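You operate a simulated robot arm through the tools that you are given. There is no shell and no other tool. Be economical: measure what you need, move in short steps, check, and stop when the job is done.

You are at the controls of a simulated robot arm. One attempt, no reset.

TASK
Grease the white bearing block.
Fine: lay its small cap on the dark mat; pump till the blue collar is whole, not to a blob; coupler back on its rest, cap back on.
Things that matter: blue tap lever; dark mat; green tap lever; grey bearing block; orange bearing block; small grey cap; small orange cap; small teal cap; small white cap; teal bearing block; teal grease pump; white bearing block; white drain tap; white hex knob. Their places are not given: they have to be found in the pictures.

The check looks at the end state, three seconds after you hand in, the way a careful person would. Anything else that was tipped, shoved, dropped, spilled or broken makes it a failure. Lids that push on must go on centred and level and be pressed home; caps that screw on are set level and turned clockwise until they are tight.

THE ROBOT
A 7-joint arm with a two-finger parallel gripper, fixed in place. Base frame: the origin is at the foot of the arm, x ahead of it, y to its left, z up; the work surface is at about z = 0. Readings come in m, rad, newtons and seconds.
With the tool pointing down near the work surface it reaches from about 0.24 to 0.62 m from the base axis. Its first joint turns from -1.152 to 1.152 rad. Payload 2.6 kg.
Tool frame: the origin (TCP) lies between the finger pads and is the grasp point; the fingertips stand 0.03 m ahead of it; z points along the fingers, y is the line along which they close. The gripper opens to 0.094 m. The fingers are 0.028 m wide and 0.01 m thick; the gripper's body (0.05 by 0.096 m) begins 0.055 m behind the TCP.
Orientation is told as [roll, pitch, yaw] about the base's x, y, z axes, in that order, counted from this pose: with the fingers straight down and closing along the base's y, the tool's x points along the base's -x, its y along +y and its z along -z.

THE INTERFACE
- The arm moves only by the tool step_arm. Its argument "rows" is a list of rows, each a list of 7 numbers: the turn, a rotation vector about the base's x, y, z in rad, then the shift along the base's x, y, z in m, then the finger opening in m, from 0 to 0.094. In form: [[rx, ry, rz, dx, dy, dz, hand], ...]. A call has 1 to 10 rows; each row shifts and turns the commanded pose from where the row before left it. Each row takes 0.2 s and may step no farther than 0.05 m and 0.15 rad from the row before; otherwise, or with a gripper value out of range, the whole call is refused. A pose out of reach is approached as far as the arm can. The call stops where the force on the tool passes 90 N (or 10 N more than at its start, if that is more) or the arm is blocked; 0.2 s more then pass. Each finger travels about 0.072 m/s and halts on what it meets, pressing with about 27 N; the grip force reading is that of the motor and also rises with nothing between the fingers. The clock runs only during rows and for 0.2 s after the last one: add rows that do not move to give the fingers time. It gives the time, the measured TCP pose, the force on the tool (base axes), the opening and the grip force at its end, in the units of the frame above (readings bear some noise), with the torque about the TCP (base axes, N m) and any sound that the robot's microphone picked up.
- Cameras (640 x 400 px; columns grow to the right, rows downward): "scene" is fixed at [0.0314, 0.4238, 0.5747]; the picture's right is [-0.83, -0.56, 0.00], its down [-0.25, 0.38, -0.89] and it looks along [0.50, -0.74, -0.46] (base axes); focal length 327 px, centre (320, 200). "wrist" rides on the gripper at [0.076, 0.014, -0.103] in the tool frame; the picture's right is [-0.18, 0.98, 0.00], its down [-0.75, -0.14, -0.64] and it looks along [-0.63, -0.12, 0.77] (tool axes); focal length 243 px, centre (320, 200).
- get_image(camera): a new picture of that camera. It takes no simulated time.
- point_at(camera, pixels): for up to 12 pixels [column, row] of the newest picture of that camera ("zoom" is the newest enlarged one), the place [x, y, z] in the base frame of the surface seen there, good to about 0.003 m. It takes no simulated time.
- inspect(camera, box): a new picture of the part [left, top, right, bottom] of that camera's present view, enlarged. It takes no simulated time.
- close_job(): hands the job in; it is judged then, once.

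Keep the steps short. Do not move on a guess: measure, check each grasp and each placing, and mend mistakes. In all there are 80 turns and 46 pictures (those below and enlarged ones count). Leave the gripper open and the arm clear of the work at the hand-in unless told otherwise, and finish with a single line.

The tools are called after "Emit:" by a JSON object that holds its "api" and its "payload". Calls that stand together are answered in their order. step_arm: Moves the arm, as the interface text tells. Its arguments: {"type":"object","properties":{"rows":{"type":"array"}},"required":["rows"]} The other tools are called the same way: get_image (camera) takes a picture; point_at (camera, pixels) gives the place of the surface under pixels of a picture; inspect (camera, box) takes an enlarged picture of a part of a camera's view; close_job () hands the job in.

At the start:

```text
time: 0.0
ee_pos: [0.2564, -0.147, 0.4293]
orientation: [0.0, -0.002, -0.002]
force: [-1.1, -0.7, 0.0]
wrist_torque: [-0.01, -0.02, -0.02]
finger_gap: 0.0941
finger_force: 0.0
```

scene: 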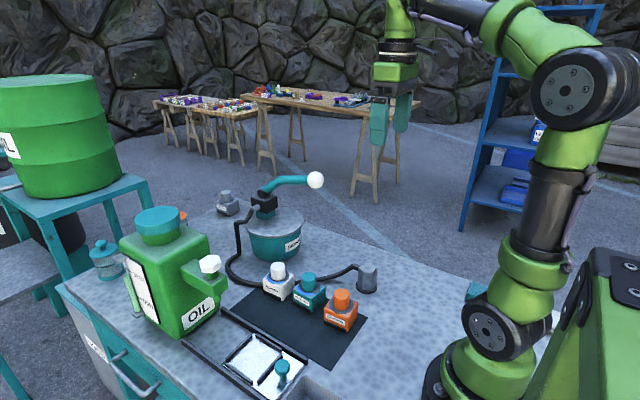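
wrist: 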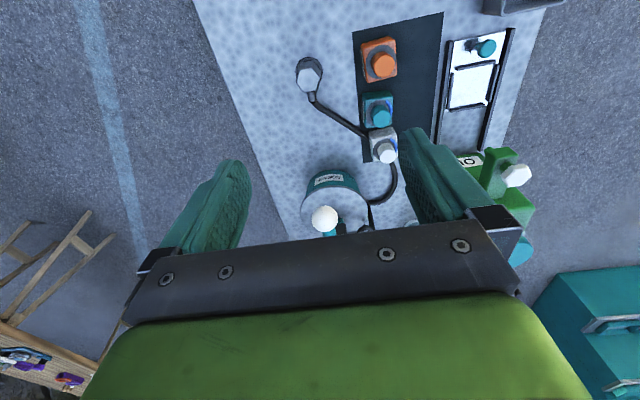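

I see the blocks on the dark mat around (275-340, 270-320), the pump at (275,235) and the coupler at (367,280). I'll take enlarged pictures of them.

Emit:
{"api": "inspect", "payload": {"camera": "scene", "box": [210, 160, 400, 280]}}

Emit:
{"api": "inspect", "payload": {"camera": "scene", "box": [220, 240, 400, 352]}}

Emit:
{"api": "inspect", "payload": {"camera": "wrist", "box": [280, 10, 540, 240]}}

```text
3.33 times, centred on (305, 220) of scene
```

zoom: 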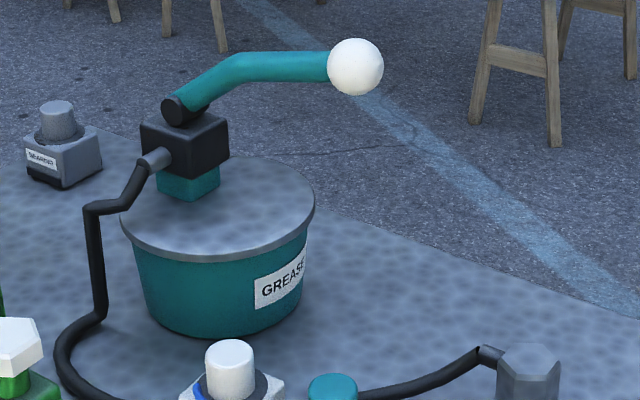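

```text
3.56 times, centred on (310, 296) of scene
```

zoom: 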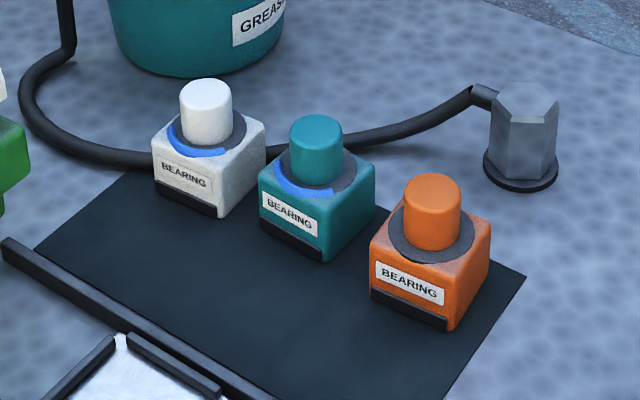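

```text
1.74 times, centred on (410, 125) of wrist
```

zoom: 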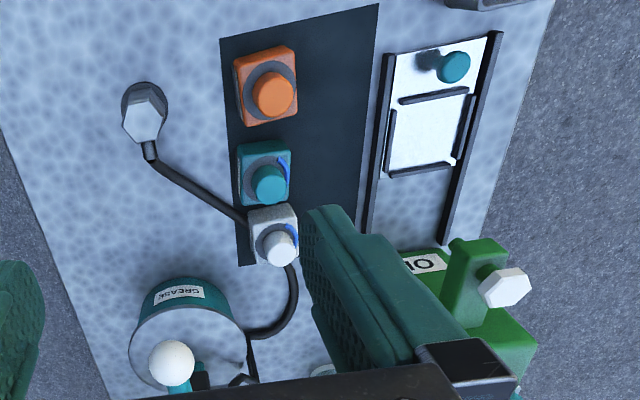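

Now measuring places: the white cap top, the block, coupler top, pump lever ball, mat.

Emit:
{"api": "point_at", "payload": {"camera": "scene", "pixels": [[277.5, 265], [277.5, 273], [279, 283], [273, 291], [291, 279], [307.5, 275], [341, 293], [366, 267], [366, 280], [315.5, 180], [285, 181], [367, 290]]}}

Emit:
{"api": "point_at", "payload": {"camera": "zoom", "pixels": [[280, 252], [262, 213], [290, 208], [258, 258], [147, 118], [170, 362], [190, 330], [330, 130], [245, 255], [365, 20], [225, 45], [335, 190]]}}

```text
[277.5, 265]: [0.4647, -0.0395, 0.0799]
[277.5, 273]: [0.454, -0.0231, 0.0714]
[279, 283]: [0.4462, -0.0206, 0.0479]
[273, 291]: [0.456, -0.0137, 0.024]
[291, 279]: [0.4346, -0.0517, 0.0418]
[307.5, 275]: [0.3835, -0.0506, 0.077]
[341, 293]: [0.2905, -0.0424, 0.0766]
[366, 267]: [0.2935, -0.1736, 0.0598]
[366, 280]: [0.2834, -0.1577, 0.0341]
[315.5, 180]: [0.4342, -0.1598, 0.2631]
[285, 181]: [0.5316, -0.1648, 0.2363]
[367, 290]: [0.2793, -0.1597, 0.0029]
```

```text
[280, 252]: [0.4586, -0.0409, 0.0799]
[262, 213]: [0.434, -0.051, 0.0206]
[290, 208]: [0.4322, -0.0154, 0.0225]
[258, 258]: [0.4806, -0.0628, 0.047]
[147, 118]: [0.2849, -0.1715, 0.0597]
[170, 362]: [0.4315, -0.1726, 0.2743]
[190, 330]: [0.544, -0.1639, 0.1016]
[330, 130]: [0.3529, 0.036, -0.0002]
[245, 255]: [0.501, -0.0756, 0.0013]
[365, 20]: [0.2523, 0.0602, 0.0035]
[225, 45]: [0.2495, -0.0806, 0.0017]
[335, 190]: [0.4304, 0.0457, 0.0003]
```

The white cap is near (0.461, -0.038), with its top at z≈0.08 and the block top at ≈0.047. The coupler is at (0.287, -0.17) and the lever ball at (0.434, -0.165, 0.265). I'll move above the white cap at height and look again.

Emit:
{"api": "step_arm", "payload": {"rows": [[0, 0, 0, 0.041, 0.0218, 0, 0.07], [0, 0, 0, 0.041, 0.0218, 0, 0.07], [0, 0, 0, 0.041, 0.0218, 0, 0.07], [0, 0, 0, 0.041, 0.0218, 0, 0.07], [0, 0, 0, 0.041, 0.0218, 0, 0.07], [0, 0, 0, 0, 0, -0.05, 0.07], [0, 0, 0, 0, 0, -0.05, 0.07], [0, 0, 0, 0, 0, -0.05, 0.07], [0, 0, 0, 0, 0, -0.05, 0.07], [0, 0, 0, 0, 0, -0.04, 0.07]]}}

Emit:
{"api": "get_image", "payload": {"camera": "wrist"}}

```text
time: 2.2
ee_pos: [0.4596, -0.0376, 0.1846]
orientation: [-0.001, 0.0, -0.003]
force: [-0.1, 0.1, 0.3]
wrist_torque: [0.01, 0.0, 0.02]
finger_gap: 0.0703
finger_force: 0.1
out of reach, approached as far as the arm can: row 5
```

```text
40 pictures are left
```

wrist: 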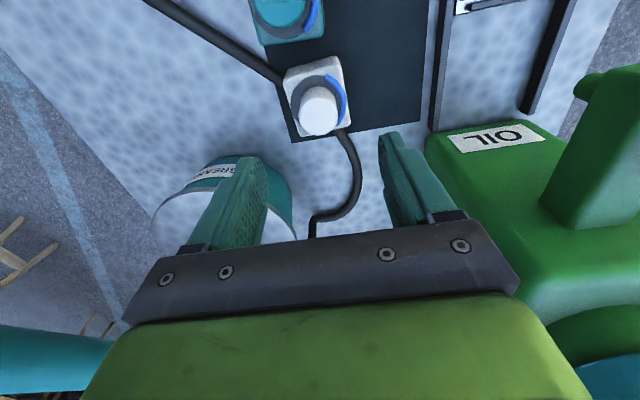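

The white cap is at about (319,110), between the fingers. I'll measure its top and edges.

Emit:
{"api": "inspect", "payload": {"camera": "wrist", "box": [268, 45, 372, 145]}}

Emit:
{"api": "point_at", "payload": {"camera": "wrist", "pixels": [[319, 117], [302, 117], [337, 117], [319, 102], [319, 130], [293, 85], [330, 80], [288, 77], [340, 68], [345, 125]]}}

```text
4.00 times, centred on (320, 95) of wrist
```

zoom: 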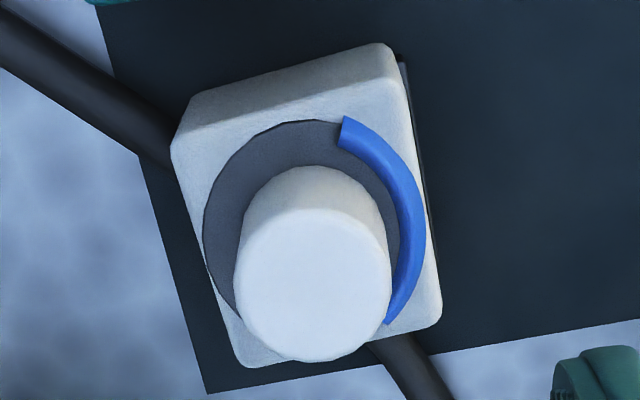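

```text
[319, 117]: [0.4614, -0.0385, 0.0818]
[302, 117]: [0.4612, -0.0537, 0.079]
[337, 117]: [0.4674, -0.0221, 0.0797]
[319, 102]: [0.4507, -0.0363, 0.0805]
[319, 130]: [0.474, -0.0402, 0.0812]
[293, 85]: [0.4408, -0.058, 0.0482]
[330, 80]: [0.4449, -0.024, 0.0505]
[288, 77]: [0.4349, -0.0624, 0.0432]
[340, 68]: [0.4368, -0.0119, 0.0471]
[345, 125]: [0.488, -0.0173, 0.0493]
```

The cap centre is ≈(0.462, -0.038), about 31 mm wide, with its top at 0.081; the collar is at 0.05. I'll go down to TCP z 0.086 with the fingertips above the collar, then close.

Emit:
{"api": "step_arm", "payload": {"rows": [[0, 0, 0, 0.002, -0.0006, -0.04, 0.07], [0, 0, 0, 0, 0, -0.04, 0.07], [0, 0, 0, 0, 0, -0.0186, 0.06], [0, 0, 0, 0, 0, 0, 0.045], [0, 0, 0, 0, 0, 0, 0.025], [0, 0, 0, 0, 0, 0, 0.02], [0, 0, 0, 0, 0, 0, 0.02]]}}

Emit:
{"api": "inspect", "payload": {"camera": "scene", "box": [200, 200, 360, 300]}}

```text
time: 3.8
ee_pos: [0.4588, -0.0379, 0.086]
orientation: [0.001, -0.001, -0.001]
force: [-0.4, -0.4, 0.7]
wrist_torque: [0.02, -0.02, -0.02]
finger_gap: 0.0333
finger_force: 27.2
```

```text
4.00 times, centred on (280, 250) of scene
```

zoom: 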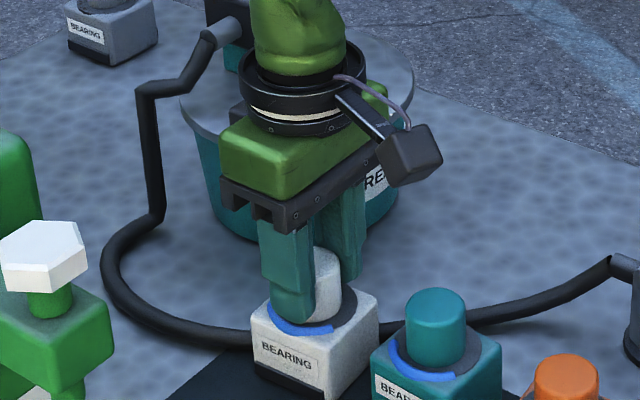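

The cap is held (gap 0.033, 27 N). Next I'll pull up a few millimetres to see whether it comes off straight or is screwed.

Emit:
{"api": "step_arm", "payload": {"rows": [[0, 0, 0, 0, 0, 0.002, 0.02], [0, 0, 0, 0, 0, 0.002, 0.02]]}}

```text
time: 4.4
ee_pos: [0.4593, -0.0385, 0.0908]
orientation: [0.001, -0.001, -0.002]
force: [0.0, -0.4, 0.6]
wrist_torque: [0.04, 0.0, -0.02]
finger_gap: 0.0333
finger_force: 27.1
```

There's almost no force, so it seems to lift freely. I'll raise a little more and check that only the cap moved.

Emit:
{"api": "step_arm", "payload": {"rows": [[0, 0, 0, 0, 0, 0.01, 0.02], [0, 0, 0, 0, 0, 0.015, 0.02], [0, 0, 0, 0, 0, 0.015, 0.02]]}}

Emit:
{"api": "inspect", "payload": {"camera": "scene", "box": [200, 200, 360, 300]}}

```text
time: 5.2
ee_pos: [0.4604, -0.0391, 0.1305]
orientation: [0.0, -0.001, -0.001]
force: [0.3, 0.1, 0.1]
wrist_torque: [-0.03, -0.02, -0.01]
finger_gap: 0.0335
finger_force: 26.5
```

```text
4.00 times, centred on (280, 250) of scene
```

zoom: 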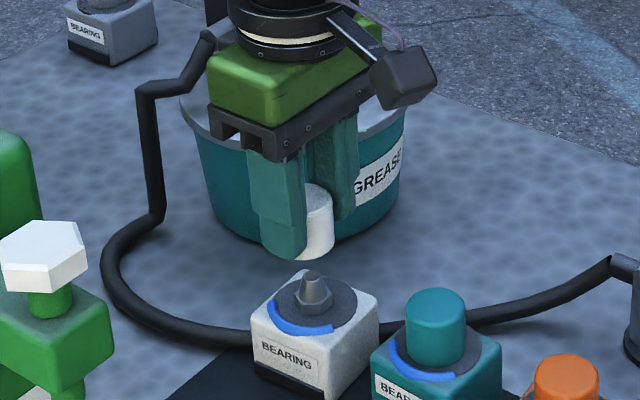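

Only the cap came off, and the nipple is bare. I'll carry it to a free part of the mat at about (0.395, 0.022) and lower it.

Emit:
{"api": "step_arm", "payload": {"rows": [[0, 0, 0, 0, 0.03, 0, 0.02], [0, 0, 0, -0.033, 0.031, 0, 0.02], [0, 0, 0, -0.032, 0, 0, 0.02], [0, 0, 0, 0, 0, -0.04, 0.02], [0, 0, 0, 0, 0, -0.03, 0.02], [0, 0, 0, 0, 0, -0.012, 0.02], [0, 0, 0, 0, 0, -0.005, 0.02]]}}

Emit:
{"api": "inspect", "payload": {"camera": "scene", "box": [200, 230, 360, 330]}}

```text
time: 6.8
ee_pos: [0.395, 0.0211, 0.0431]
orientation: [0.0, -0.002, -0.002]
force: [-1.1, 0.9, 0.1]
wrist_torque: [-0.01, 0.02, 0.0]
finger_gap: 0.0332
finger_force: 26.7
```

```text
4.00 times, centred on (280, 280) of scene
```

zoom: 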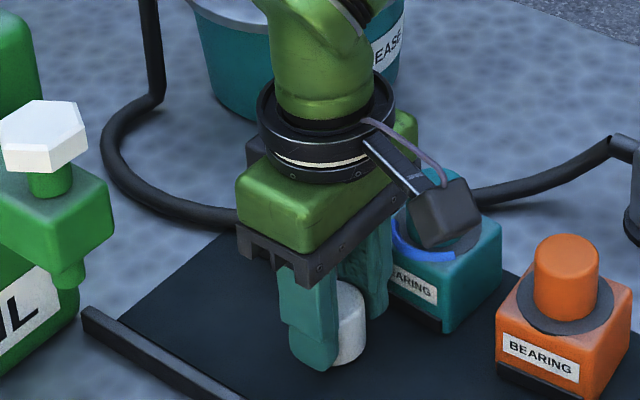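

The cap is just above the mat. I'll lower in small steps until I feel contact.

Emit:
{"api": "step_arm", "payload": {"rows": [[0, 0, 0, 0, 0, -0.002, 0.02], [0, 0, 0, 0, 0, -0.002, 0.02], [0, 0, 0, 0, 0, -0.001, 0.02]]}}

```text
time: 7.6
ee_pos: [0.395, 0.0209, 0.0409]
orientation: [0.0, -0.002, -0.002]
force: [0.7, -0.8, -0.2]
wrist_torque: [0.03, 0.03, -0.01]
finger_gap: 0.0332
finger_force: 26.8
```

Emit:
{"api": "step_arm", "payload": {"rows": [[0, 0, 0, 0, 0, -0.001, 0.02], [0, 0, 0, 0, 0, -0.001, 0.02]]}}

```text
time: 8.2
ee_pos: [0.3951, 0.0202, 0.0383]
orientation: [0.0, -0.005, -0.001]
force: [0.3, -0.8, -0.3]
wrist_torque: [0.01, 0.02, -0.01]
finger_gap: 0.033
finger_force: 27.1
```

Emit:
{"api": "step_arm", "payload": {"rows": [[0, 0, 0, 0, 0, -0.001, 0.02], [0, 0, 0, 0, 0, -0.001, 0.02]]}}

```text
time: 8.8
ee_pos: [0.3962, 0.0216, 0.0375]
orientation: [0.001, -0.004, -0.003]
force: [-8.2, -1.8, 18.3]
wrist_torque: [-0.04, 0.13, -0.06]
finger_gap: 0.0334
finger_force: 26.2
```

Contact: 18 N up at TCP z 0.0375. I'll ease off 1 mm, open the fingers moderately and rise.

Emit:
{"api": "step_arm", "payload": {"rows": [[0, 0, 0, 0, 0, 0.001, 0.02], [0, 0, 0, 0, 0, 0, 0.036], [0, 0, 0, 0, 0, 0, 0.048], [0, 0, 0, 0, 0, 0, 0.048], [0, 0, 0, 0, 0, 0.03, 0.048], [0, 0, 0, 0, 0, 0.045, 0.048], [0, 0, 0, 0, 0, 0.045, 0.048]]}}

Emit:
{"api": "get_image", "payload": {"camera": "scene"}}

Emit:
{"api": "get_image", "payload": {"camera": "wrist"}}

```text
time: 10.4
ee_pos: [0.3983, 0.0192, 0.1536]
orientation: [0.0, -0.002, -0.002]
force: [0.2, 1.3, 0.2]
wrist_torque: [0.0, 0.01, -0.01]
finger_gap: 0.0479
finger_force: 0.2
```

```text
35 pictures are left
```

scene: 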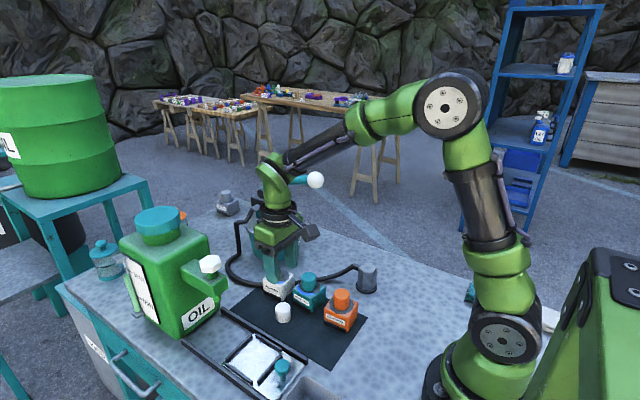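

```text
34 pictures are left
```

wrist: 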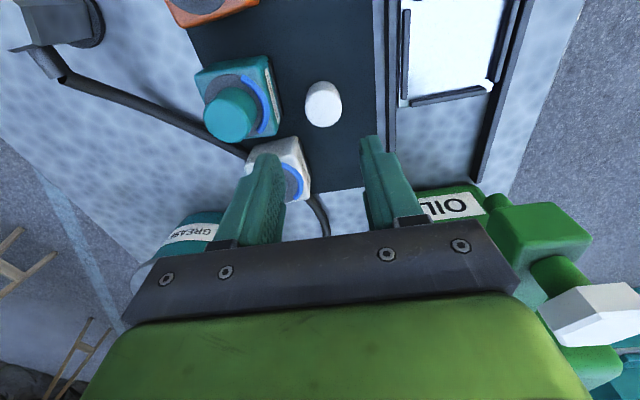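

The cap stands upright on the mat. Now I'll measure it, then move over the coupler.

Emit:
{"api": "point_at", "payload": {"camera": "wrist", "pixels": [[322, 105], [308, 103], [338, 107], [323, 88], [323, 122]]}}

Emit:
{"api": "step_arm", "payload": {"rows": [[0, 0, 0, -0.036, 0, 0.02, 0.07], [0, 0, 0, -0.036, 0, 0.02, 0.07], [0, 0, 0, -0.036, 0, 0, 0.07], [0, 0, 0, 0, -0.047, 0, 0.07], [0, 0, 0, 0, -0.047, 0, 0.07], [0, 0, 0, 0, -0.047, 0, 0.07], [0, 0, 0, 0, -0.047, 0, 0.07], [0, 0, 0, 0, 0, 0, 0.07]]}}

Emit:
{"api": "get_image", "payload": {"camera": "wrist"}}

```text
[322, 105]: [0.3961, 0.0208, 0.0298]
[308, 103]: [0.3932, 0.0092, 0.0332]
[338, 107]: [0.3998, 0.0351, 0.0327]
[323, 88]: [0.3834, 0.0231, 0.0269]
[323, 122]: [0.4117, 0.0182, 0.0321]
```

```text
time: 12.2
ee_pos: [0.2902, -0.1667, 0.1947]
orientation: [0.0, -0.001, -0.001]
force: [-1.1, -0.9, -0.8]
wrist_torque: [0.02, 0.01, 0.01]
finger_gap: 0.0698
finger_force: 0.0
```

```text
33 pictures are left
```

wrist: 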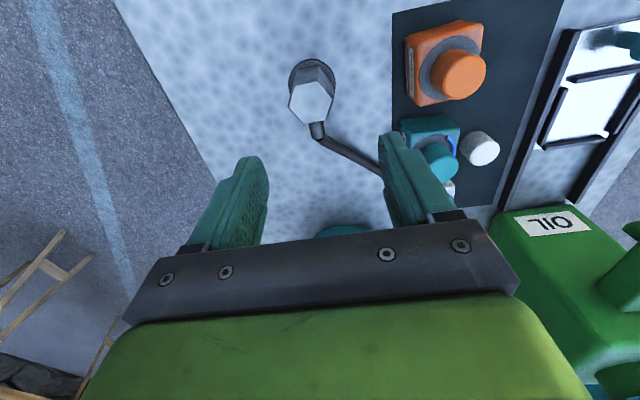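

Next, an enlarged view of the coupler at (312,100).

Emit:
{"api": "inspect", "payload": {"camera": "wrist", "box": [264, 50, 360, 110]}}

Emit:
{"api": "inspect", "payload": {"camera": "scene", "box": [328, 255, 392, 295]}}

Emit:
{"api": "point_at", "payload": {"camera": "wrist", "pixels": [[311, 103], [291, 98], [333, 97], [311, 86], [311, 120], [317, 130], [330, 143], [300, 68]]}}

```text
6.67 times, centred on (312, 80) of wrist
```

zoom: 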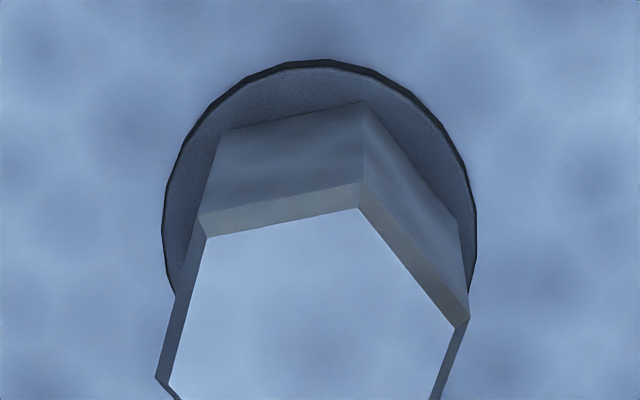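

```text
10.00 times, centred on (360, 275) of scene
```

zoom: 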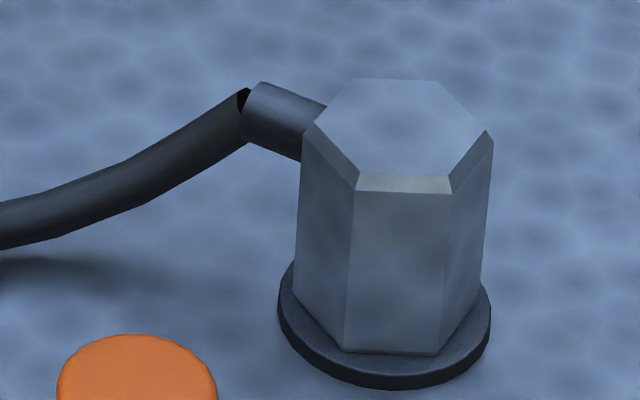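

```text
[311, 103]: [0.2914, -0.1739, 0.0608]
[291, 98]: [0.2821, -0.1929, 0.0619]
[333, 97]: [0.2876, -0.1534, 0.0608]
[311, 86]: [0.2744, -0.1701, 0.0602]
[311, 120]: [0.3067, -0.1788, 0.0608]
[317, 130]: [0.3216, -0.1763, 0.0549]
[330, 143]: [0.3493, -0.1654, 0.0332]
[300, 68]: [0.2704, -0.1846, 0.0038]
```

I'll measure the hex vertices to align the grip with a pair of flats.

Emit:
{"api": "point_at", "payload": {"camera": "zoom", "pixels": [[345, 92], [433, 92], [480, 138], [448, 172], [360, 170], [316, 125], [262, 120], [398, 128]]}}

Emit:
{"api": "point_at", "payload": {"camera": "wrist", "pixels": [[296, 87], [317, 83], [331, 99], [291, 107], [326, 116], [305, 122]]}}

```text
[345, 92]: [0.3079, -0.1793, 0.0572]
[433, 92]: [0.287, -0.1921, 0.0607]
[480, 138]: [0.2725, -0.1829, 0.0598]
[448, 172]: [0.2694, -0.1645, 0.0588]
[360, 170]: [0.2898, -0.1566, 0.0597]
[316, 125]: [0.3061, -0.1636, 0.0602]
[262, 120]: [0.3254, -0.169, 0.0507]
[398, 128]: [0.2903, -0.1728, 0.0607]
```

```text
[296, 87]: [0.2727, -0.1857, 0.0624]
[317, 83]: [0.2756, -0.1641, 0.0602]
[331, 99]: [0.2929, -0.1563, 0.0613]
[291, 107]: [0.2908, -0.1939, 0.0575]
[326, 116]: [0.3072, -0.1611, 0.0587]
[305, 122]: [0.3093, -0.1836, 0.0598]
```

The hex centre is (0.2914, -0.174). Its vertices point along ±y and the hose leaves through the +x flat, so I'll turn the tool +30° to grip flats at 120°/300°. I'll offset slightly away from the hose and then lower to just above.

Emit:
{"api": "step_arm", "payload": {"rows": [[0, 0, 0.131, -0.0027, -0.0093, 0, 0.07], [0, 0, 0.131, 0, 0, 0, 0.07], [0, 0, 0.131, 0, 0, 0, 0.07], [0, 0, 0.131, 0, 0, 0, 0.07], [0, 0, 0, 0, 0, -0.045, 0.07], [0, 0, 0, 0, 0, -0.045, 0.07], [0, 0, 0, 0, 0, 0, 0.07]]}}

Emit:
{"api": "get_image", "payload": {"camera": "wrist"}}

Emit:
{"api": "inspect", "payload": {"camera": "scene", "box": [320, 220, 416, 280]}}

```text
time: 13.8
ee_pos: [0.2848, -0.1772, 0.1078]
orientation: [0.001, -0.001, 0.523]
force: [0.5, 0.0, 0.4]
wrist_torque: [0.02, 0.03, 0.0]
finger_gap: 0.07
finger_force: 0.0
```

```text
30 pictures are left
```

wrist: 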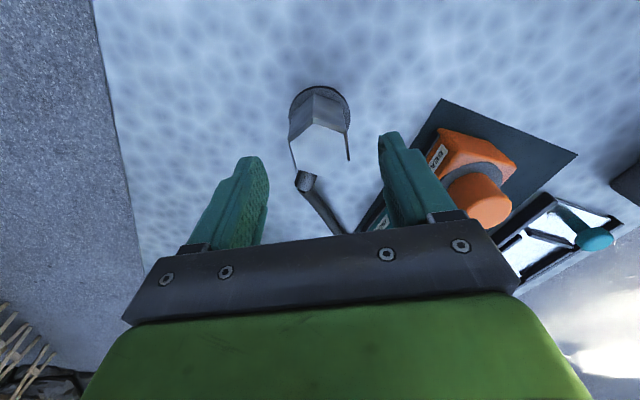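

```text
6.67 times, centred on (368, 250) of scene
```

zoom: 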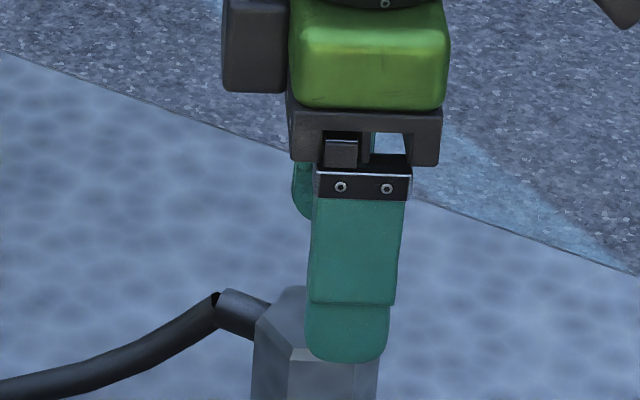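

The fingers straddle the coupler flats, with the hose between them and clear. I'll go down to TCP z≈0.053 and close.

Emit:
{"api": "step_arm", "payload": {"rows": [[0, 0, 0, 0.001, 0, -0.03, 0.07], [0, 0, 0, 0, 0, -0.025, 0.07], [0, 0, 0, 0, 0, 0, 0.05], [0, 0, 0, 0, 0, 0, 0.025], [0, 0, 0, 0, 0, 0, 0.02], [0, 0, 0, 0, 0, 0, 0.02]]}}

Emit:
{"api": "inspect", "payload": {"camera": "scene", "box": [320, 240, 416, 300]}}

```text
time: 15.2
ee_pos: [0.2859, -0.1736, 0.0512]
orientation: [0.0, -0.003, 0.522]
force: [-0.4, -0.1, -0.4]
wrist_torque: [0.02, -0.02, 0.0]
finger_gap: 0.0444
finger_force: 27.3
```

```text
6.67 times, centred on (368, 270) of scene
```

zoom: 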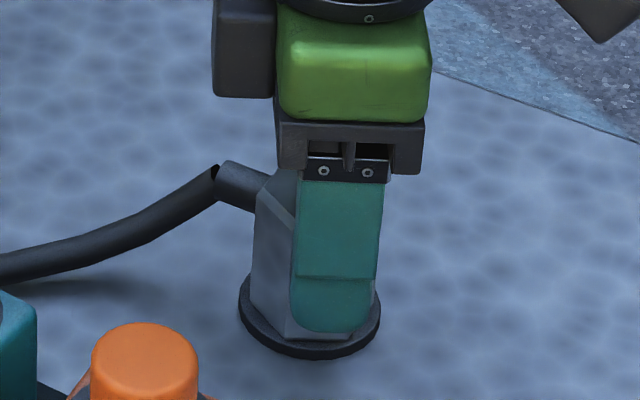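

The coupler is gripped (gap 0.044, finger flush on a flat). I'll lift straight up in stages and check.

Emit:
{"api": "step_arm", "payload": {"rows": [[0, 0, 0, 0, 0, 0.005, 0.02], [0, 0, 0, 0, 0, 0.01, 0.02], [0, 0, 0, 0, 0, 0.03, 0.02], [0, 0, 0, 0, 0, 0.03, 0.02], [0, 0, 0, 0, 0, 0.03, 0.02]]}}

Emit:
{"api": "get_image", "payload": {"camera": "scene"}}

```text
time: 16.4
ee_pos: [0.2852, -0.1737, 0.1571]
orientation: [0.0, -0.001, 0.524]
force: [0.0, 0.0, -1.9]
wrist_torque: [-0.01, 0.0, 0.0]
finger_gap: 0.0444
finger_force: 26.7
```

```text
27 pictures are left
```

scene: 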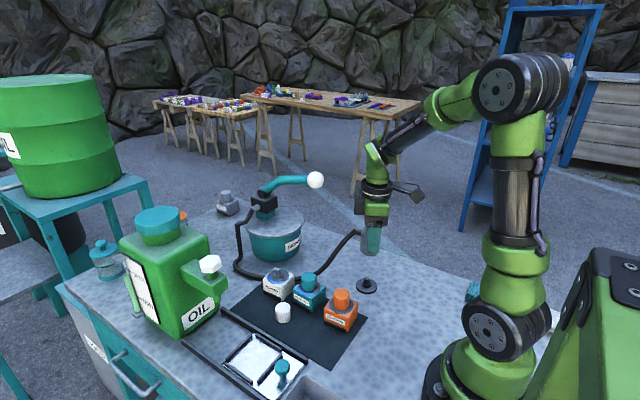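

The coupler is lifted and the hose follows. I'll measure the empty rest, the nipple and the held coupler.

Emit:
{"api": "inspect", "payload": {"camera": "scene", "box": [250, 220, 394, 310]}}

Emit:
{"api": "point_at", "payload": {"camera": "scene", "pixels": [[366, 276], [366, 283], [357, 285], [376, 285], [366, 292], [366, 278]]}}

Emit:
{"api": "inspect", "payload": {"camera": "wrist", "box": [240, 80, 400, 180]}}

```text
4.44 times, centred on (322, 265) of scene
```

zoom: 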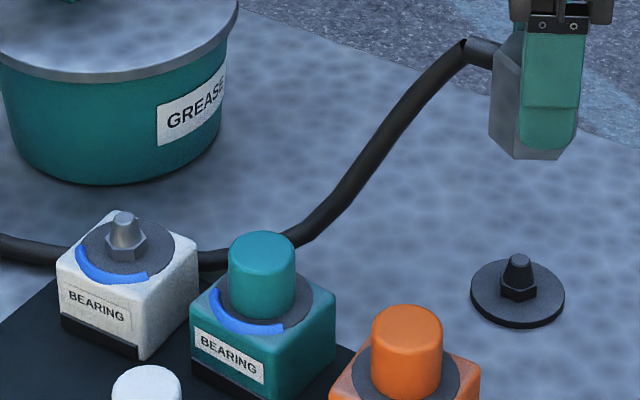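

```text
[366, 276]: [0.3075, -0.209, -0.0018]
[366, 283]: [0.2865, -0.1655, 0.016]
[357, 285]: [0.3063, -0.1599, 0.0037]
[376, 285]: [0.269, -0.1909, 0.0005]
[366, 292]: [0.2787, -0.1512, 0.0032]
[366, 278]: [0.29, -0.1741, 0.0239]
```

```text
4.00 times, centred on (320, 130) of wrist
```

zoom: 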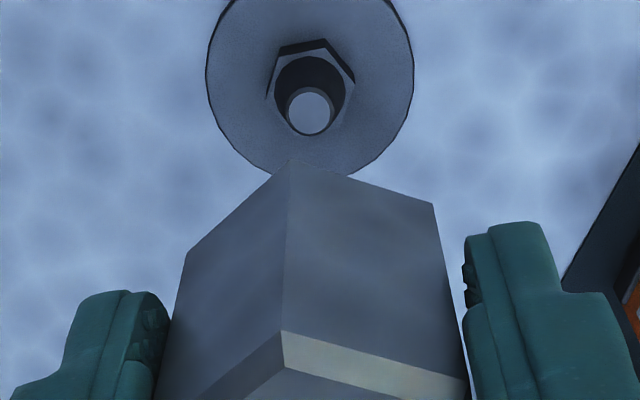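

The rest has a peg like the nipple. I'll measure both the peg tip and the nipple tip with the same camera to get the offset.

Emit:
{"api": "inspect", "payload": {"camera": "scene", "box": [254, 255, 302, 285]}}

Emit:
{"api": "point_at", "payload": {"camera": "zoom", "pixels": [[320, 183], [320, 190], [320, 205], [320, 235], [312, 190], [328, 190], [320, 255], [265, 230], [375, 230]]}}

Emit:
{"api": "inspect", "payload": {"camera": "scene", "box": [342, 267, 390, 297]}}

Emit:
{"api": "point_at", "payload": {"camera": "zoom", "pixels": [[330, 140], [330, 150], [330, 165], [330, 195], [322, 148], [338, 148], [225, 215], [440, 215], [330, 340]]}}

```text
13.33 times, centred on (278, 270) of scene
```

zoom: 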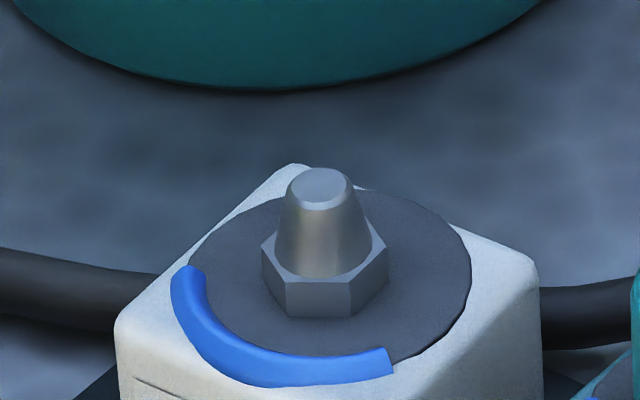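

```text
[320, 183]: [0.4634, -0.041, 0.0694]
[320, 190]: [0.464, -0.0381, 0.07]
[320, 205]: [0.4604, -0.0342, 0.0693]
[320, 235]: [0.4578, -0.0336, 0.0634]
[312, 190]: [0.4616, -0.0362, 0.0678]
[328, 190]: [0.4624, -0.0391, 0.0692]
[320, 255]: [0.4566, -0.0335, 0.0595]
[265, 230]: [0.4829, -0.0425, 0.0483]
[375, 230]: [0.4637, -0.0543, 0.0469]
```

```text
13.33 times, centred on (366, 282) of scene
```

zoom: 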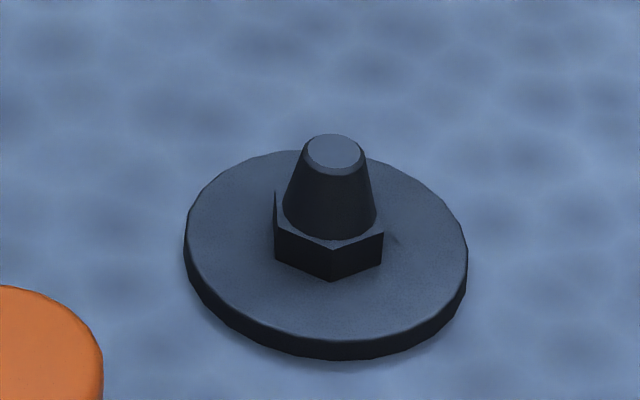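

```text
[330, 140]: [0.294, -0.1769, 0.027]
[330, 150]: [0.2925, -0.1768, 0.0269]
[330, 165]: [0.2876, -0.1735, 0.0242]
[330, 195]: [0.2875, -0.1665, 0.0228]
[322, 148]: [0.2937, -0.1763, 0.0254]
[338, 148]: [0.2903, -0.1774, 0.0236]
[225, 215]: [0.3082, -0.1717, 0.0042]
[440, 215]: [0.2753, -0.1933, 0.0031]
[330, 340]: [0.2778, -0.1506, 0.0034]
```

The nipple-minus-peg offset is ≈(0.170, 0.137, 0.0435), and seated height is then 0.0615 below the present one at the block. I'll carry it over the nipple and stop 1 cm above.

Emit:
{"api": "step_arm", "payload": {"rows": [[0, 0, 0, 0.024, 0.0277, 0, 0.02], [0, 0, 0, 0.024, 0.0277, 0, 0.02], [0, 0, 0, 0.024, 0.0276, 0, 0.02], [0, 0, 0, 0.0327, 0.018, 0, 0.02], [0, 0, 0, 0.0327, 0.018, 0, 0.02], [0, 0, 0, 0.0326, 0.018, 0, 0.02], [0, 0, 0, 0, 0, 0, 0.02], [0, 0, 0, 0, 0, -0.03, 0.02], [0, 0, 0, 0, 0, 0, 0.02]]}}

Emit:
{"api": "inspect", "payload": {"camera": "scene", "box": [232, 225, 328, 285]}}

Emit:
{"api": "inspect", "payload": {"camera": "wrist", "box": [240, 80, 400, 180]}}

```text
time: 18.4
ee_pos: [0.4562, -0.0381, 0.1258]
orientation: [0.001, -0.001, 0.523]
force: [0.3, -1.2, -0.9]
wrist_torque: [-0.02, 0.0, 0.0]
finger_gap: 0.0444
finger_force: 27.1
```

```text
6.67 times, centred on (280, 255) of scene
```

zoom: 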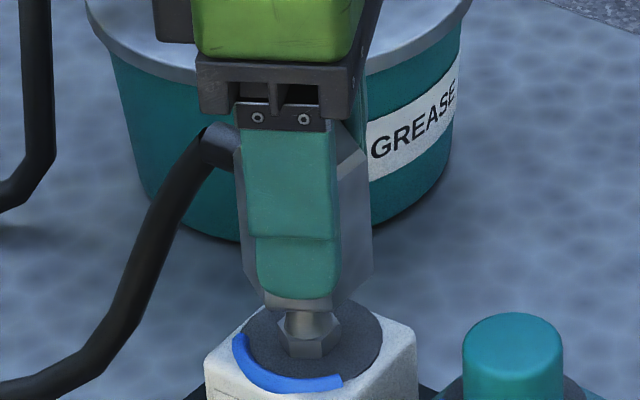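

```text
4.00 times, centred on (320, 130) of wrist
```

zoom: 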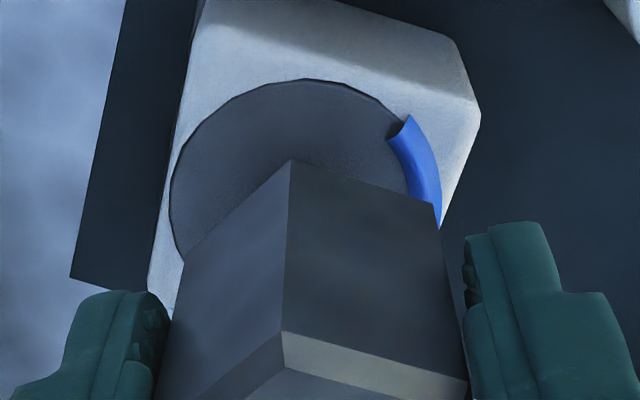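

In the scene view the coupler (centre column ≈308) is aligned over the nipple (308). I'll lower in small steps and watch the force.

Emit:
{"api": "step_arm", "payload": {"rows": [[0, 0, 0, 0, 0, -0.008, 0.02], [0, 0, 0, 0, 0, -0.006, 0.02], [0, 0, 0, 0, 0, -0.004, 0.02], [0, 0, 0, 0, 0, 0, 0.02]]}}

```text
time: 19.4
ee_pos: [0.456, -0.0361, 0.1091]
orientation: [0.0, -0.001, 0.523]
force: [0.7, -0.4, -2.0]
wrist_torque: [-0.01, 0.0, 0.01]
finger_gap: 0.0441
finger_force: 26.9
```

There's no contact force and the coupler is already over the nipple tip. I'll continue.

Emit:
{"api": "step_arm", "payload": {"rows": [[0, 0, 0, 0, 0, -0.005, 0.02], [0, 0, 0, 0, 0, -0.004, 0.02], [0, 0, 0, 0, 0, -0.002, 0.02], [0, 0, 0, 0, 0, 0, 0.02]]}}

```text
time: 20.4
ee_pos: [0.4551, -0.038, 0.0988]
orientation: [0.001, -0.002, 0.523]
force: [0.0, -0.5, -2.7]
wrist_torque: [0.02, -0.02, 0.01]
finger_gap: 0.0442
finger_force: 27.1
```

Emit:
{"api": "step_arm", "payload": {"rows": [[0, 0, 0, 0, 0, -0.002, 0.02], [0, 0, 0, 0, 0, -0.001, 0.02], [0, 0, 0, 0, 0, 0, 0.02]]}}

```text
time: 21.2
ee_pos: [0.4563, -0.0378, 0.0961]
orientation: [0.001, -0.001, 0.522]
force: [-0.2, -0.3, -1.1]
wrist_torque: [-0.01, 0.0, -0.02]
finger_gap: 0.0444
finger_force: 26.5
```

Emit:
{"api": "step_arm", "payload": {"rows": [[0, 0, 0, 0, 0, -0.001, 0.02], [0, 0, 0, 0, 0, 0, 0.02]]}}

```text
time: 21.8
ee_pos: [0.4567, -0.0376, 0.0941]
orientation: [0.0, -0.003, 0.521]
force: [-0.6, 0.2, -0.5]
wrist_torque: [-0.03, 0.01, -0.03]
finger_gap: 0.0441
finger_force: 26.9
```

Emit:
{"api": "step_arm", "payload": {"rows": [[0, 0, 0, 0, 0, -0.001, 0.02], [0, 0, 0, 0, 0, -0.001, 0.02], [0, 0, 0, 0, 0, 0, 0.02]]}}

Emit:
{"api": "inspect", "payload": {"camera": "scene", "box": [232, 235, 328, 295]}}

```text
time: 22.6
ee_pos: [0.4558, -0.0384, 0.0939]
orientation: [-0.002, -0.006, 0.522]
force: [-5.4, 1.3, 16.6]
wrist_torque: [-0.02, 0.06, 0.03]
finger_gap: 0.0446
finger_force: 26.6
```

```text
6.67 times, centred on (280, 265) of scene
```

zoom: 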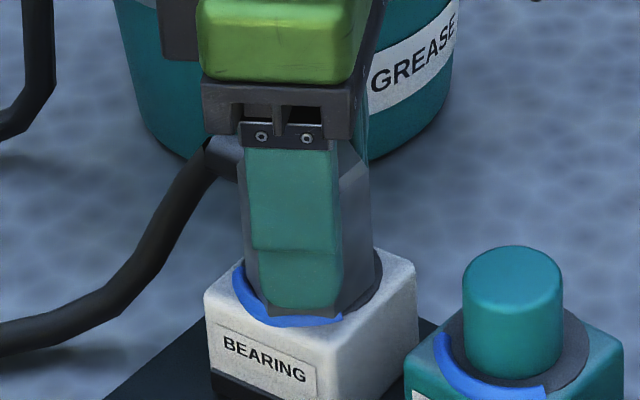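

It is seated on the nipple (contact 17 N at z 0.094, level). I'll ease off, release, rise straight, and look.

Emit:
{"api": "step_arm", "payload": {"rows": [[0, 0, 0, 0, 0, 0.0015, 0.02], [0, 0, 0, 0, 0, 0, 0.045], [0, 0, 0, 0, 0, 0, 0.06], [0, 0, 0, 0, 0, 0, 0.07], [0, 0, 0, 0, 0, 0.03, 0.07], [0, 0, 0, 0, 0, 0.045, 0.07], [0, 0, 0, 0, 0, 0.045, 0.07], [0, 0, 0, 0, 0.02, 0.045, 0.07]]}}

Emit:
{"api": "get_image", "payload": {"camera": "scene"}}

```text
time: 24.4
ee_pos: [0.4567, -0.0156, 0.2584]
orientation: [0.002, -0.001, 0.522]
force: [0.8, -0.8, 0.2]
wrist_torque: [0.03, -0.01, -0.02]
finger_gap: 0.0701
finger_force: 0.1
```

```text
19 pictures are left
```

scene: 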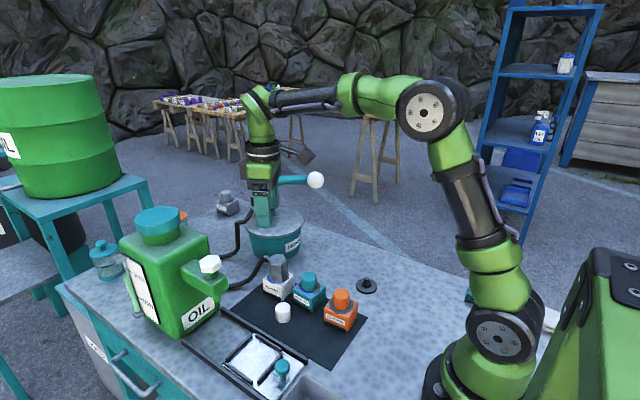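

The coupler sits upright on the white block. Next I'll rise, turn the tool back to yaw 0, go over the lever ball (0.434, -0.165, 0.265), and measure it.

Emit:
{"api": "step_arm", "payload": {"rows": [[0, 0, -0.131, 0, 0, 0.045, 0.07], [0, 0, -0.131, 0, 0, 0.045, 0.07], [0, 0, -0.131, 0, 0, 0.02, 0.07], [0, 0, -0.131, -0.023, 0, 0, 0.07], [0, 0, 0, 0, -0.05, 0, 0.07], [0, 0, 0, 0, -0.05, 0, 0.07], [0, 0, 0, 0, -0.048, 0, 0.07], [0, 0, 0, 0, 0, 0, 0.07]]}}

Emit:
{"api": "get_image", "payload": {"camera": "wrist"}}

Emit:
{"api": "inspect", "payload": {"camera": "scene", "box": [230, 130, 342, 200]}}

Emit:
{"api": "point_at", "payload": {"camera": "scene", "pixels": [[315.5, 180], [308, 180], [323, 180], [300, 180], [278, 184], [264, 193], [268, 203], [258, 205]]}}

```text
time: 26.2
ee_pos: [0.43, -0.1658, 0.3703]
orientation: [-0.001, -0.002, -0.001]
force: [-0.4, -0.5, 0.0]
wrist_torque: [-0.02, 0.01, 0.02]
finger_gap: 0.0698
finger_force: 0.0
```

```text
18 pictures are left
```

wrist: 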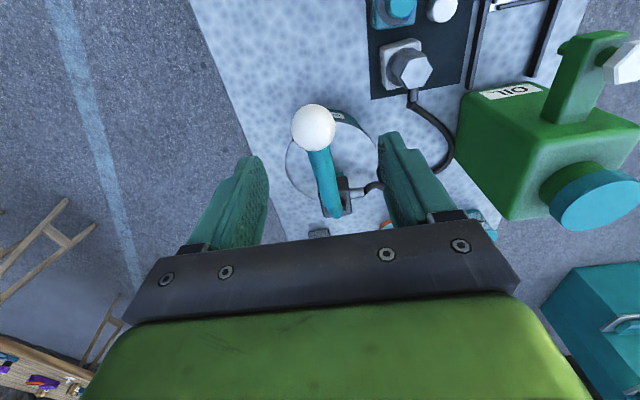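

```text
5.71 times, centred on (286, 165) of scene
```

zoom: 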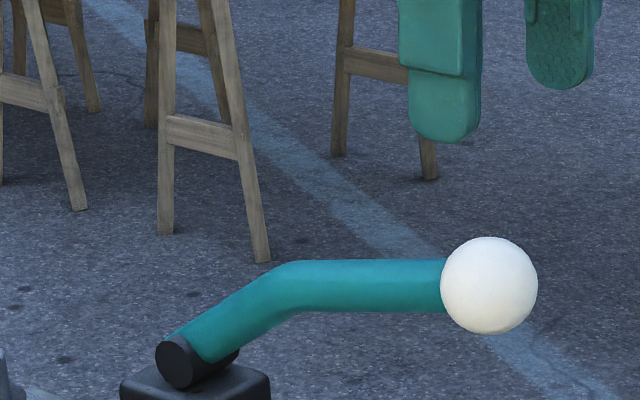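

```text
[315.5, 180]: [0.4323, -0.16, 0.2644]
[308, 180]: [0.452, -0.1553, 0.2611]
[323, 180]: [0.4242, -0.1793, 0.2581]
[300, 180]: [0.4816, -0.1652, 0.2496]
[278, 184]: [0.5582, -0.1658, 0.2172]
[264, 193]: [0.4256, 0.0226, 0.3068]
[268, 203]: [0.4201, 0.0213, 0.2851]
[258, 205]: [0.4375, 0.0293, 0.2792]
```

The ball centre is ≈(0.444, -0.1755, 0.256), radius ≈0.02, and the pivot is near (0.60, -0.17, 0.185). I'll close the fingers, come over the ball and press down gently to learn how the lever moves.

Emit:
{"api": "step_arm", "payload": {"rows": [[0, 0, 0, 0.01, -0.0097, 0, 0.03], [0, 0, 0, 0, 0, -0.03, 0.0], [0, 0, 0, 0, 0, -0.028, 0.0], [0, 0, 0, 0, 0, 0, 0], [0, 0, 0, 0, 0, -0.01, 0], [0, 0, 0, -0.001, 0, -0.01, 0], [0, 0, 0, 0, 0, 0, 0]]}}

Emit:
{"api": "inspect", "payload": {"camera": "scene", "box": [216, 130, 376, 230]}}

```text
time: 27.8
ee_pos: [0.4424, -0.1766, 0.2894]
orientation: [0.001, -0.001, -0.001]
force: [0.3, -0.4, 1.7]
wrist_torque: [-0.02, 0.0, -0.01]
finger_gap: 0.0
finger_force: 27.2
```

```text
4.00 times, centred on (296, 180) of scene
```

zoom: 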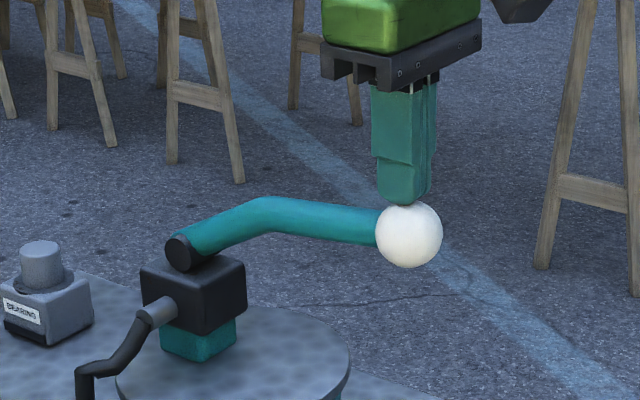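

The lever yields at about 2 N. I'll keep pressing down in small steps, watching for the bottom stop or a sound.

Emit:
{"api": "step_arm", "payload": {"rows": [[0, 0, 0, -0.001, 0, -0.01, 0], [0, 0, 0, -0.001, 0, -0.01, 0], [0, 0, 0, -0.001, 0, -0.01, 0], [0, 0, 0, 0, 0, -0.01, 0], [0, 0, 0, 0, 0, 0, 0]]}}

Emit:
{"api": "step_arm", "payload": {"rows": [[0, 0, 0, 0, 0, -0.01, 0], [0, 0, 0, 0, 0, -0.01, 0], [0, 0, 0, 0, 0, -0.01, 0], [0, 0, 0, 0, 0, 0, 0]]}}

```text
time: 29.0
ee_pos: [0.439, -0.1759, 0.2505]
orientation: [0.0, -0.002, -0.001]
force: [-0.3, -0.9, 3.5]
wrist_torque: [0.0, 0.0, 0.0]
finger_gap: 0.0001
finger_force: 27.4
```

```text
time: 30.0
ee_pos: [0.4388, -0.176, 0.2195]
orientation: [0.0, -0.003, -0.004]
force: [0.1, -1.7, 4.9]
wrist_torque: [-0.05, 0.06, 0.04]
finger_gap: 0.0001
finger_force: 27.0
```

Emit:
{"api": "get_image", "payload": {"camera": "scene"}}

```text
15 pictures are left
```

scene: 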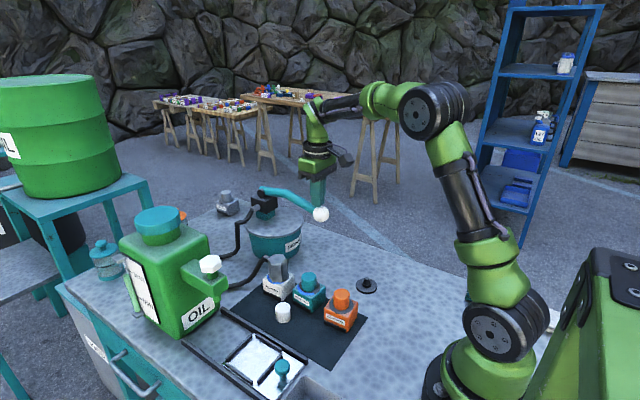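

The force rises like a spring (1.7 → 3.5 → 4.9 N). I'll carry on down to the end stop.

Emit:
{"api": "step_arm", "payload": {"rows": [[0, 0, 0, 0, 0, -0.01, 0], [0, 0, 0, 0.001, 0, -0.01, 0], [0, 0, 0, 0, 0, 0, 0]]}}

Emit:
{"api": "step_arm", "payload": {"rows": [[0, 0, 0, 0.001, 0, -0.006, 0], [0, 0, 0, 0.001, 0, -0.006, 0], [0, 0, 0, 0, 0, 0, 0]]}}

```text
time: 30.8
ee_pos: [0.4387, -0.1758, 0.2001]
orientation: [0.001, -0.001, -0.003]
force: [0.1, 3.1, 6.6]
wrist_torque: [0.1, 0.05, -0.01]
finger_gap: 0.0
finger_force: 26.9
```

```text
time: 31.6
ee_pos: [0.4406, -0.1768, 0.1878]
orientation: [-0.002, -0.001, -0.002]
force: [-3.0, 2.2, 7.4]
wrist_torque: [0.01, 0.01, 0.09]
finger_gap: 0.0001
finger_force: 27.0
```

Emit:
{"api": "inspect", "payload": {"camera": "scene", "box": [210, 190, 370, 300]}}

```text
3.64 times, centred on (290, 245) of scene
```

zoom: 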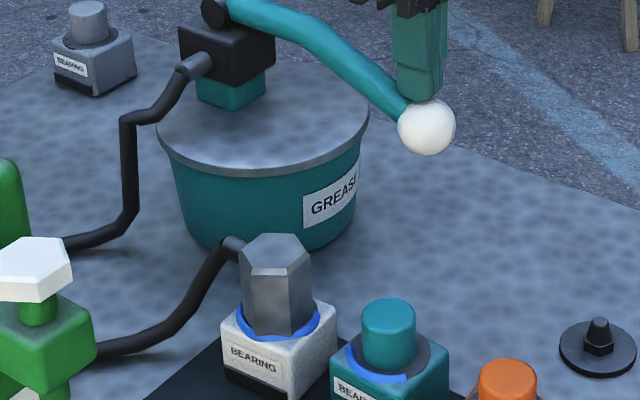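

The blue arc on the white block has grown already, so the stroke delivers grease. I'll press on to the stop in small steps.

Emit:
{"api": "step_arm", "payload": {"rows": [[0, 0, 0, 0.001, 0, -0.005, 0], [0, 0, 0, 0.001, 0, -0.005, 0], [0, 0, 0, 0, 0, 0, 0]]}}

```text
time: 32.4
ee_pos: [0.4422, -0.1751, 0.1809]
orientation: [0.0, -0.002, -0.008]
force: [-38.4, 7.9, 45.8]
wrist_torque: [0.05, 0.53, 0.67]
finger_gap: 0.0003
finger_force: 26.9
```

The bottom stop is reached (46 N at TCP z 0.181). I'll raise so the lever follows back up, then check the collar.

Emit:
{"api": "step_arm", "payload": {"rows": [[0, 0, 0, -0.002, 0, 0.01, 0], [0, 0, 0, -0.003, 0, 0.02, 0], [0, 0, 0, 0, 0, 0.03, 0], [0, 0, 0, 0.002, 0, 0.03, 0], [0, 0, 0, 0.002, 0, 0.035, 0], [0, 0, 0, 0, 0, 0, 0]]}}

Emit:
{"api": "get_image", "payload": {"camera": "wrist"}}

Emit:
{"api": "inspect", "payload": {"camera": "scene", "box": [230, 170, 342, 300]}}

```text
time: 33.8
ee_pos: [0.4453, -0.1774, 0.3069]
orientation: [0.0, 0.001, -0.001]
force: [-0.4, 0.1, 1.3]
wrist_torque: [0.01, 0.05, 0.01]
finger_gap: 0.0
finger_force: 26.8
```

```text
13 pictures are left
```

wrist: 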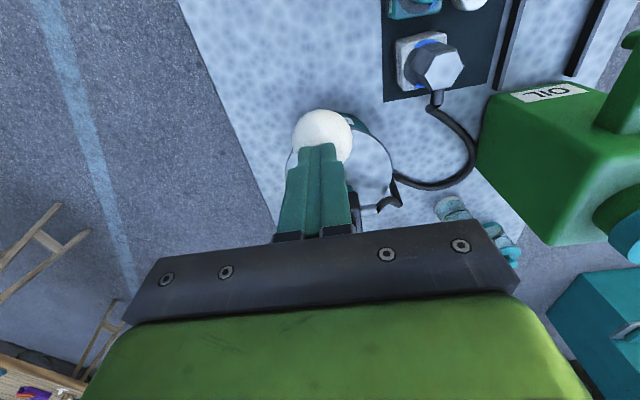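

```text
3.08 times, centred on (286, 235) of scene
```

zoom: 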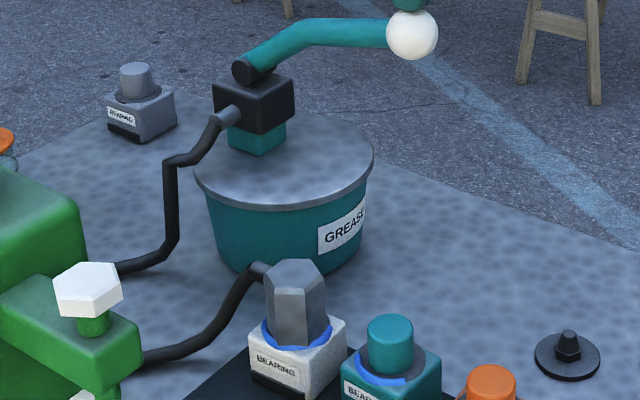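

The lever came back by itself. I'll enlarge the collar in the wrist view to judge the arc after one stroke.

Emit:
{"api": "inspect", "payload": {"camera": "wrist", "box": [382, 30, 478, 90]}}

```text
6.67 times, centred on (430, 60) of wrist
```

zoom: 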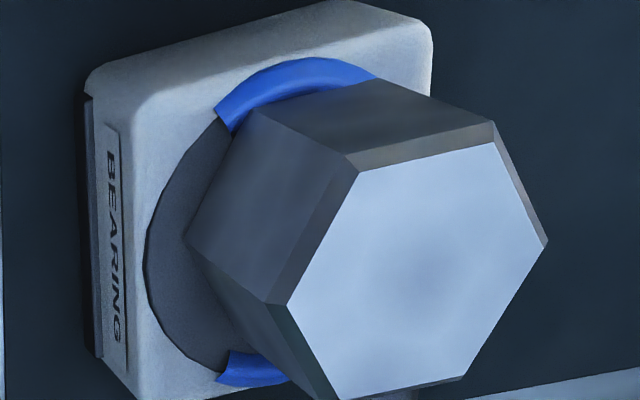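

The arc now spans about 250°, with a gap of roughly 110° on the -y side; one full stroke added about 130°. I'll make the second stroke partial, to TCP z≈0.207, and check the gap with the wrist camera.

Emit:
{"api": "step_arm", "payload": {"rows": [[0, 0, 0, -0.002, 0.001, -0.02, 0], [0, 0, 0, -0.002, 0, -0.02, 0], [0, 0, 0, -0.001, 0, -0.02, 0], [0, 0, 0, 0, 0, -0.02, 0], [0, 0, 0, 0, 0, -0.01, 0], [0, 0, 0, 0, 0, -0.01, 0], [0, 0, 0, 0, 0, 0, 0]]}}

Emit:
{"api": "inspect", "payload": {"camera": "wrist", "box": [402, 50, 514, 120]}}

```text
time: 35.4
ee_pos: [0.4352, -0.1756, 0.2032]
orientation: [0.001, -0.003, -0.002]
force: [0.3, -0.4, 5.6]
wrist_torque: [-0.01, 0.04, -0.1]
finger_gap: 0.0002
finger_force: 26.3
```

```text
5.71 times, centred on (458, 85) of wrist
```

zoom: 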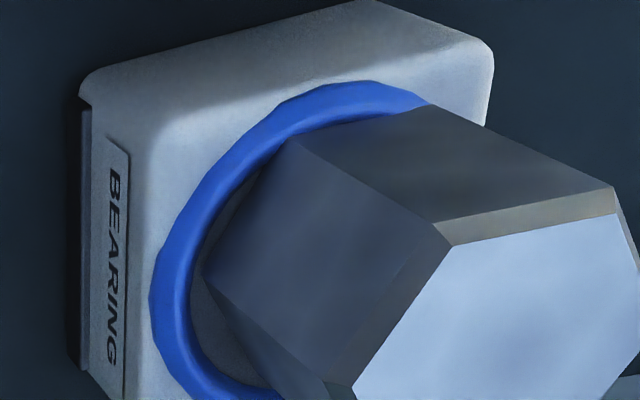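

The collar now looks whole on this side. I'll stop pumping, let the lever come up, and confirm from above.

Emit:
{"api": "step_arm", "payload": {"rows": [[0, 0, 0, 0, 0, 0.02, 0], [0, 0, 0, 0, 0, 0.03, 0], [0, 0, 0, 0.002, 0, 0.03, 0], [0, 0, 0, 0.002, 0, 0.04, 0], [0, 0, 0, 0, 0, 0.04, 0], [0, 0, 0, 0, 0, 0, 0.0]]}}

Emit:
{"api": "inspect", "payload": {"camera": "wrist", "box": [350, 30, 478, 110]}}

Emit:
{"api": "inspect", "payload": {"camera": "scene", "box": [230, 235, 326, 295]}}

```text
time: 36.8
ee_pos: [0.4413, -0.1752, 0.3636]
orientation: [0.002, -0.002, -0.004]
force: [0.3, -1.0, -0.2]
wrist_torque: [0.01, 0.03, 0.01]
finger_gap: 0.0001
finger_force: 27.7
```

```text
5.00 times, centred on (414, 70) of wrist
```

zoom: 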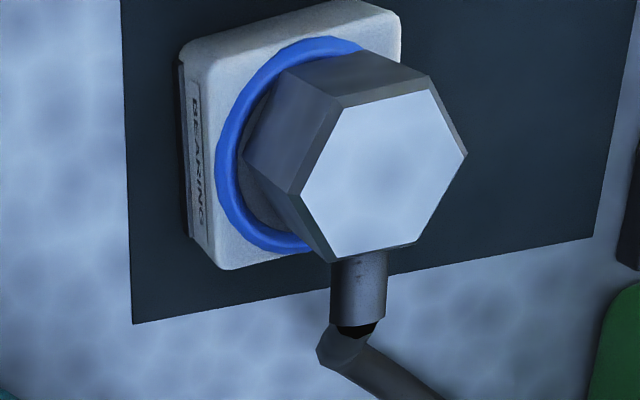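

```text
6.67 times, centred on (278, 265) of scene
```

zoom: 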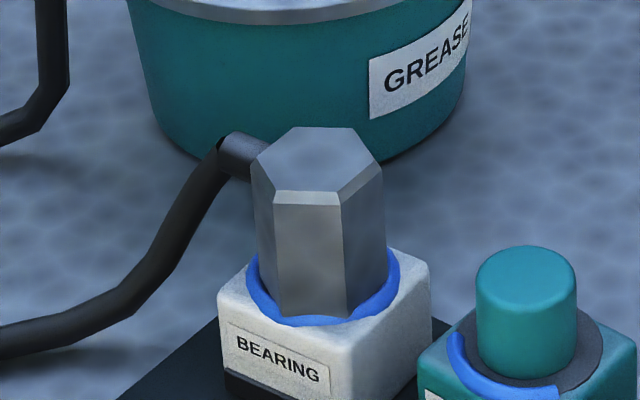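

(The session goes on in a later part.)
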